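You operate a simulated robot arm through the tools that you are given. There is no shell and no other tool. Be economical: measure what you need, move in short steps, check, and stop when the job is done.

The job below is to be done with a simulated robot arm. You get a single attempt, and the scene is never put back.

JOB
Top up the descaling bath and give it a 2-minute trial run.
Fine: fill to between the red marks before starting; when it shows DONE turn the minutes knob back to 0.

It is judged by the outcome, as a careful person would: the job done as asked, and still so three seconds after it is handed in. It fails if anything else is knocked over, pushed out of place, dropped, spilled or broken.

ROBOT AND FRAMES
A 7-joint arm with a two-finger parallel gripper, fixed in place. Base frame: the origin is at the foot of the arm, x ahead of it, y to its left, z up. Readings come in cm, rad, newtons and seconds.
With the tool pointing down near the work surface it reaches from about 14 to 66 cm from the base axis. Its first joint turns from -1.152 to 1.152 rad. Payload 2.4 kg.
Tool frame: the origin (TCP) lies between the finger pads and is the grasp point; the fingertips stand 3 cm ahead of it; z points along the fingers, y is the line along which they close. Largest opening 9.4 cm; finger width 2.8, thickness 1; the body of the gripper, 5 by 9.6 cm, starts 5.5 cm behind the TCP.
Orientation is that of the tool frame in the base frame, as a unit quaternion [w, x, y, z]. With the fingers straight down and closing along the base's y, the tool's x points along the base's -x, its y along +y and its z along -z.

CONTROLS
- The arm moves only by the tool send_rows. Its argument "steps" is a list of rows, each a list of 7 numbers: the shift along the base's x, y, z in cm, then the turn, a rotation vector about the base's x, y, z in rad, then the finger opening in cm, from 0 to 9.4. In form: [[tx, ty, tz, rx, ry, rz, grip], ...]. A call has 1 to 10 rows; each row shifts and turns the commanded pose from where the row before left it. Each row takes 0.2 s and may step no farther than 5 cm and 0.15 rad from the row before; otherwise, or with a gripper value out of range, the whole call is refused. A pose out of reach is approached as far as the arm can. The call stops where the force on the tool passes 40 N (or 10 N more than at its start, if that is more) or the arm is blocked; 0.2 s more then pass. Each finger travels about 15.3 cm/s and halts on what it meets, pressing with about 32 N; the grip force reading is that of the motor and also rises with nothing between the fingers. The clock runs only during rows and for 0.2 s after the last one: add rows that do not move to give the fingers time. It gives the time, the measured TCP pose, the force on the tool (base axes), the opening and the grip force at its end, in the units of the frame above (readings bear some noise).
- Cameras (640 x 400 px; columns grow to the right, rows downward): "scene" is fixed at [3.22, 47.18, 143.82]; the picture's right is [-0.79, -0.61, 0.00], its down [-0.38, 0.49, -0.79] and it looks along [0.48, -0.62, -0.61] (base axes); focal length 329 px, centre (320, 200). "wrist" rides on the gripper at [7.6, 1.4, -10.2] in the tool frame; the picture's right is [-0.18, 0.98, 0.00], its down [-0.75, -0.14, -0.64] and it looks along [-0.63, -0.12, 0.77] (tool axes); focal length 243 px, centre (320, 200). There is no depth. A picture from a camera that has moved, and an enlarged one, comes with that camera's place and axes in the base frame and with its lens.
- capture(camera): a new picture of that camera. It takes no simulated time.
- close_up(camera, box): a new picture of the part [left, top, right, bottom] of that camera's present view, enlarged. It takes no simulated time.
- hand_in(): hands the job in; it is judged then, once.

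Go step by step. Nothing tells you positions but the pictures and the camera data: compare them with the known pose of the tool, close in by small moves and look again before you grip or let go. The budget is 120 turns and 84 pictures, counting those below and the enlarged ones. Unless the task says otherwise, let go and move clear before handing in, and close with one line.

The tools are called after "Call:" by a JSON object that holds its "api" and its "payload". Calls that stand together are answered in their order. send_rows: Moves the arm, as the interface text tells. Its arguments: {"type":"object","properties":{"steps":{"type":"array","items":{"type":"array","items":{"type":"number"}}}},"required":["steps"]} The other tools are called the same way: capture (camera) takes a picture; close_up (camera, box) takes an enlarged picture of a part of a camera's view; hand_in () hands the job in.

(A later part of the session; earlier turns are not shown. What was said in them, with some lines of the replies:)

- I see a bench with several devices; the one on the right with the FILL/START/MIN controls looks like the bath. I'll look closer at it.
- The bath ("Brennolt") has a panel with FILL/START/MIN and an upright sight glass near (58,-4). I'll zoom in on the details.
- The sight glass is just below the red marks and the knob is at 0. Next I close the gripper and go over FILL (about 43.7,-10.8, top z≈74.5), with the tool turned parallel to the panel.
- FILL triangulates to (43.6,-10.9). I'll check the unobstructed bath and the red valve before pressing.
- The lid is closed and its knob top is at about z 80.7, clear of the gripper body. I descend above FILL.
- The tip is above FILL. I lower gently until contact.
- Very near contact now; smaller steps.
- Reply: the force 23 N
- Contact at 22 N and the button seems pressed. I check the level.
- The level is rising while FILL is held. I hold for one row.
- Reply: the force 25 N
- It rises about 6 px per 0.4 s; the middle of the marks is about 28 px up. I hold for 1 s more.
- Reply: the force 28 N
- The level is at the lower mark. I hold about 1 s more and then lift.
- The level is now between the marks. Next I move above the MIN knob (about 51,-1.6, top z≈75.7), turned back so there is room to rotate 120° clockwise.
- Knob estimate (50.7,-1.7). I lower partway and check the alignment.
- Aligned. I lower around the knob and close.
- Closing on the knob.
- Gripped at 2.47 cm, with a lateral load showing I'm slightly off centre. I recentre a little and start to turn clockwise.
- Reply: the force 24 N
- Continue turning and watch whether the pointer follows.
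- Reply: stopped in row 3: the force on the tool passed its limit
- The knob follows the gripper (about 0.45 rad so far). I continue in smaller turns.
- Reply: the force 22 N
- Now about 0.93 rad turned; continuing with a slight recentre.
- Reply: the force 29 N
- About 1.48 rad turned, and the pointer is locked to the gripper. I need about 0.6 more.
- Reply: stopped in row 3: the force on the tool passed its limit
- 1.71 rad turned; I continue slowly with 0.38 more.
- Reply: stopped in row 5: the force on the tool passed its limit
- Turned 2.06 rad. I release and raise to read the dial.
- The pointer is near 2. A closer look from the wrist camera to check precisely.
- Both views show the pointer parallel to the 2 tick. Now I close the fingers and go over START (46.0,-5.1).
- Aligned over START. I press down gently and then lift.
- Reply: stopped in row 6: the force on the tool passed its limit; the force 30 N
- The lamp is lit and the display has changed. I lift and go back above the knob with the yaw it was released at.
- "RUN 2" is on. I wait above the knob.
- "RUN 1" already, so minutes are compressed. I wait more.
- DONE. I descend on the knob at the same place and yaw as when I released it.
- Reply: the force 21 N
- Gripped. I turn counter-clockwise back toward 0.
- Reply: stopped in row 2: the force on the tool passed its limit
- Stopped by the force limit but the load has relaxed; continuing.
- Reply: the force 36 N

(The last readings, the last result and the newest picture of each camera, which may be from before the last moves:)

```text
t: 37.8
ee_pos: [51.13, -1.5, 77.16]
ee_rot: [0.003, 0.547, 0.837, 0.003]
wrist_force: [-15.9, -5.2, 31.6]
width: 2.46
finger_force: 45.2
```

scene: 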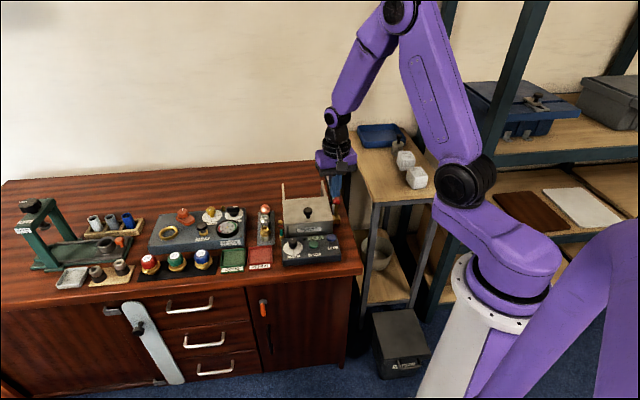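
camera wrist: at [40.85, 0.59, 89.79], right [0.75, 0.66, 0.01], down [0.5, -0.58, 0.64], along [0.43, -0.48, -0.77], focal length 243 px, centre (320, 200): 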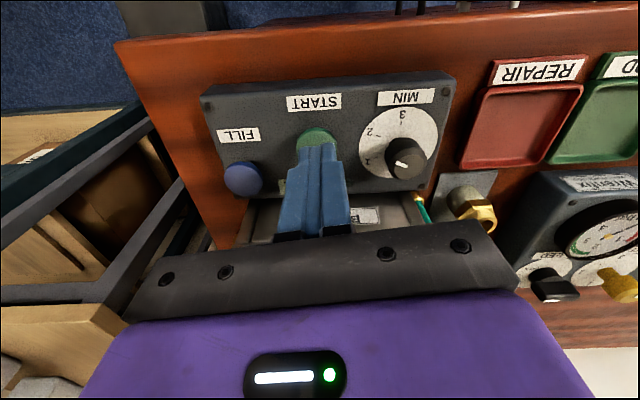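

Yaw −1.16. Relieve the load a bit and continue.

Call:
{"api": "send_rows", "payload": {"steps": [[-0.1, -0.05, 0.15, 0, 0, 0.05, 1.5], [0, 0, 0, 0, 0, 0.07, 1.5], [0, 0, 0, 0, 0, 0.07, 1.5], [0, 0, 0, 0, 0, 0.07, 1.5], [0, 0, 0, 0, 0, 0.07, 1.5], [0, 0, 0, 0, 0, 0.07, 1.5], [0, 0, 0, 0, 0, 0.07, 1.5], [0, 0, 0, 0, 0, 0.07, 1.5]]}}

```text
t: 39.6
ee_pos: [50.88, -1.83, 77.24]
ee_rot: [0.003, 0.303, 0.953, 0.004]
wrist_force: [-3.9, -4.3, -25.2]
width: 2.46
finger_force: 45.3
```

Call:
{"api": "send_rows", "payload": {"steps": [[0, 0, -0.1, 0, 0, 0.07, 1.5], [0, 0, 0, 0, 0, 0.07, 1.5], [0, 0, 0, 0, 0, 0.07, 1.5], [0, 0, 0, 0, 0, 0.07, 1.5], [0, 0, 0, 0, 0, 0.07, 1.5], [0, 0, 0, 0, 0, 0.07, 1.5], [0, 0, 0, 0, 0, 0.07, 1.5], [0, 0, 0, 0, 0, 0.07, 1.5]]}}

Call:
{"api": "close_up", "payload": {"camera": "wrist", "box": [200, 40, 440, 240]}}

```text
t: 41.4
ee_pos: [50.85, -1.83, 77.18]
ee_rot: [0.001, 0.027, 1.0, 0.006]
wrist_force: [-12.9, -13.1, 11.2]
width: 2.45
finger_force: 45.2
```

```text
2.00 times, centred on (320, 140) of wrist
camera zoom: at [43.22, -0.13, 87.59], right [0.24, 0.97, 0.01], down [0.74, -0.19, 0.64], along [0.63, -0.14, -0.77], focal length 485 px, centre (320, 320)
```

zoom: 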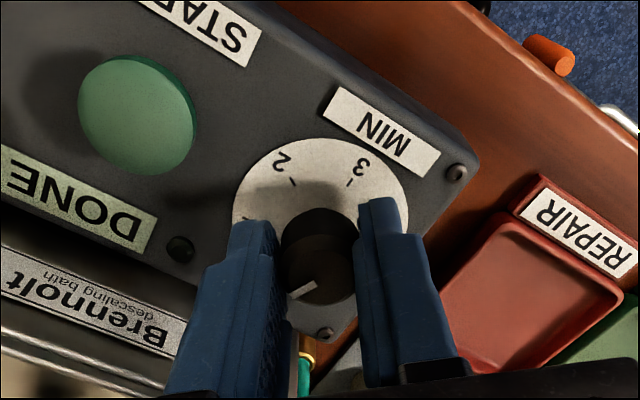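

About 0.46 rad left; finishing the turn.

Call:
{"api": "send_rows", "payload": {"steps": [[-0.03, -0.05, 0, 0, 0, 0.07, 1.5], [0, 0, 0, 0, 0, 0.07, 1.5], [0, 0, 0, 0, 0, 0.07, 1.5], [0, 0, 0, 0, 0, 0.07, 1.5], [0, 0, 0, 0, 0, 0.07, 1.5], [0, 0, 0, 0, 0, 0.06, 1.5], [0, 0, 0, 0, 0, 0.04, 1.5], [0, 0, 0, 0, 0, 0, 1.5]]}}

```text
t: 43.2
ee_pos: [50.91, -1.86, 77.19]
ee_rot: [-0.001, -0.195, 0.981, 0.006]
wrist_force: [-10.2, -24.0, -19.5]
width: 2.45
finger_force: 44.6
```

Yaw is back to 0.39. I release and rise to check.

Call:
{"api": "send_rows", "payload": {"steps": [[0, 0, 0, 0, 0, 0, 3], [0, 0, 0, 0, 0, 0, 4.2], [0, 0, 2, 0, 0, 0, 4.2], [0, 0, 4, 0, 0, 0, 4.2], [0, 0, 4, 0, 0, 0, 4.2], [0, 0, 0, 0, 0, 0, 4.2]]}}

Call:
{"api": "close_up", "payload": {"camera": "scene", "box": [278, 230, 348, 272]}}

Call:
{"api": "close_up", "payload": {"camera": "wrist", "box": [270, 55, 370, 145]}}

```text
t: 44.6
ee_pos: [51.03, -1.72, 87.4]
ee_rot: [0.0, -0.196, 0.981, 0.006]
wrist_force: [0.2, 0.2, -0.2]
width: 4.2
finger_force: 0.1
```

```text
9.14 times, centred on (313, 251) of scene
camera zoom: at [3.22, 47.18, 143.82], right [-0.79, -0.61, 0.0], down [-0.38, 0.49, -0.79], along [0.48, -0.62, -0.61], focal length 3004 px, centre (384, -266)
```

zoom: 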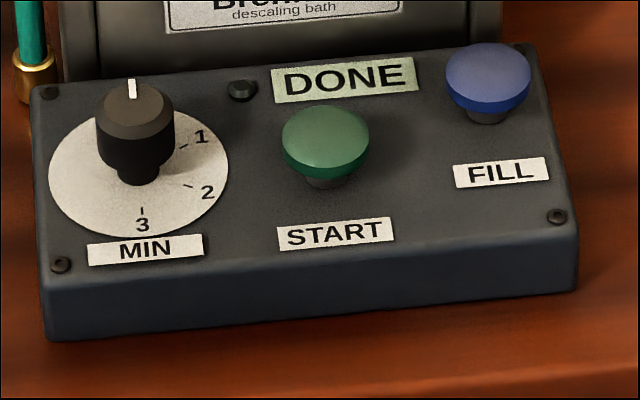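

```text
4.44 times, centred on (320, 100) of wrist
camera zoom: at [43.4, -3.48, 97.81], right [-0.21, 0.98, 0.01], down [0.75, 0.15, 0.64], along [0.63, 0.14, -0.77], focal length 1078 px, centre (320, 644)
```

zoom: 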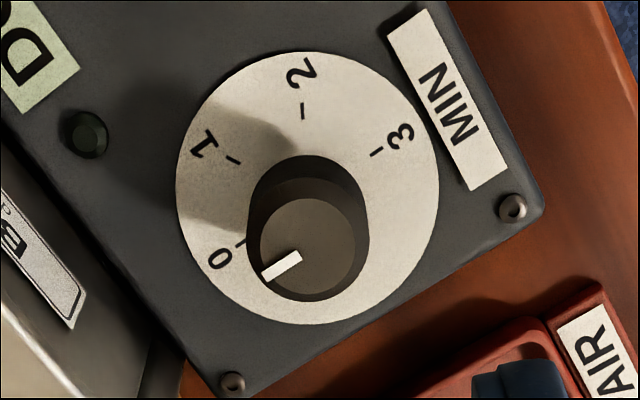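

The pointer is back at 0, exactly as at the start, and the display reads DONE. A last overall check.

Call:
{"api": "capture", "payload": {"camera": "scene"}}

Call:
{"api": "close_up", "payload": {"camera": "scene", "box": [274, 213, 298, 243]}}

```text
38 pictures are left
```

scene: 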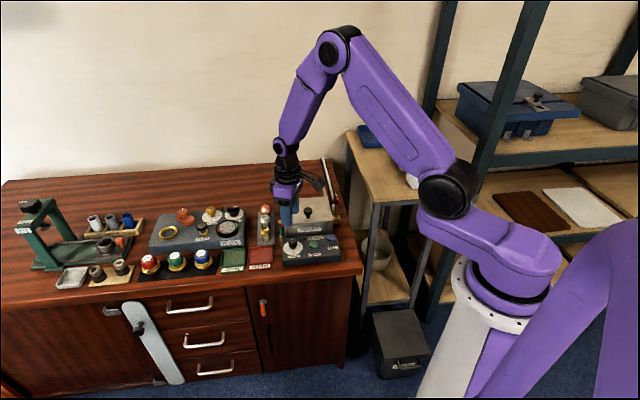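

```text
13.33 times, centred on (286, 228) of scene
camera zoom: at [3.22, 47.18, 143.82], right [-0.79, -0.61, 0.0], down [-0.38, 0.49, -0.79], along [0.48, -0.62, -0.61], focal length 4381 px, centre (773, -173)
```

zoom: 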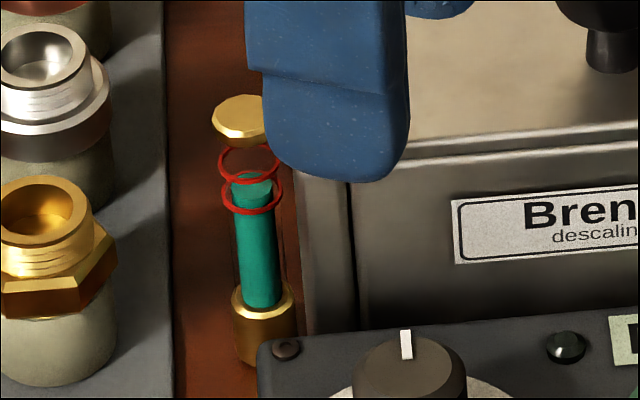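

The level is between the red marks, the run is DONE, the knob is at 0 and nothing else has moved. The arm is clear, so I hand in.

Call:
{"api": "hand_in", "payload": {}}

```text
The job is handed in.
```

The bath is filled to between the red marks, the 2-minute trial ran to DONE, the minutes knob is back at 0, and the job is handed in.
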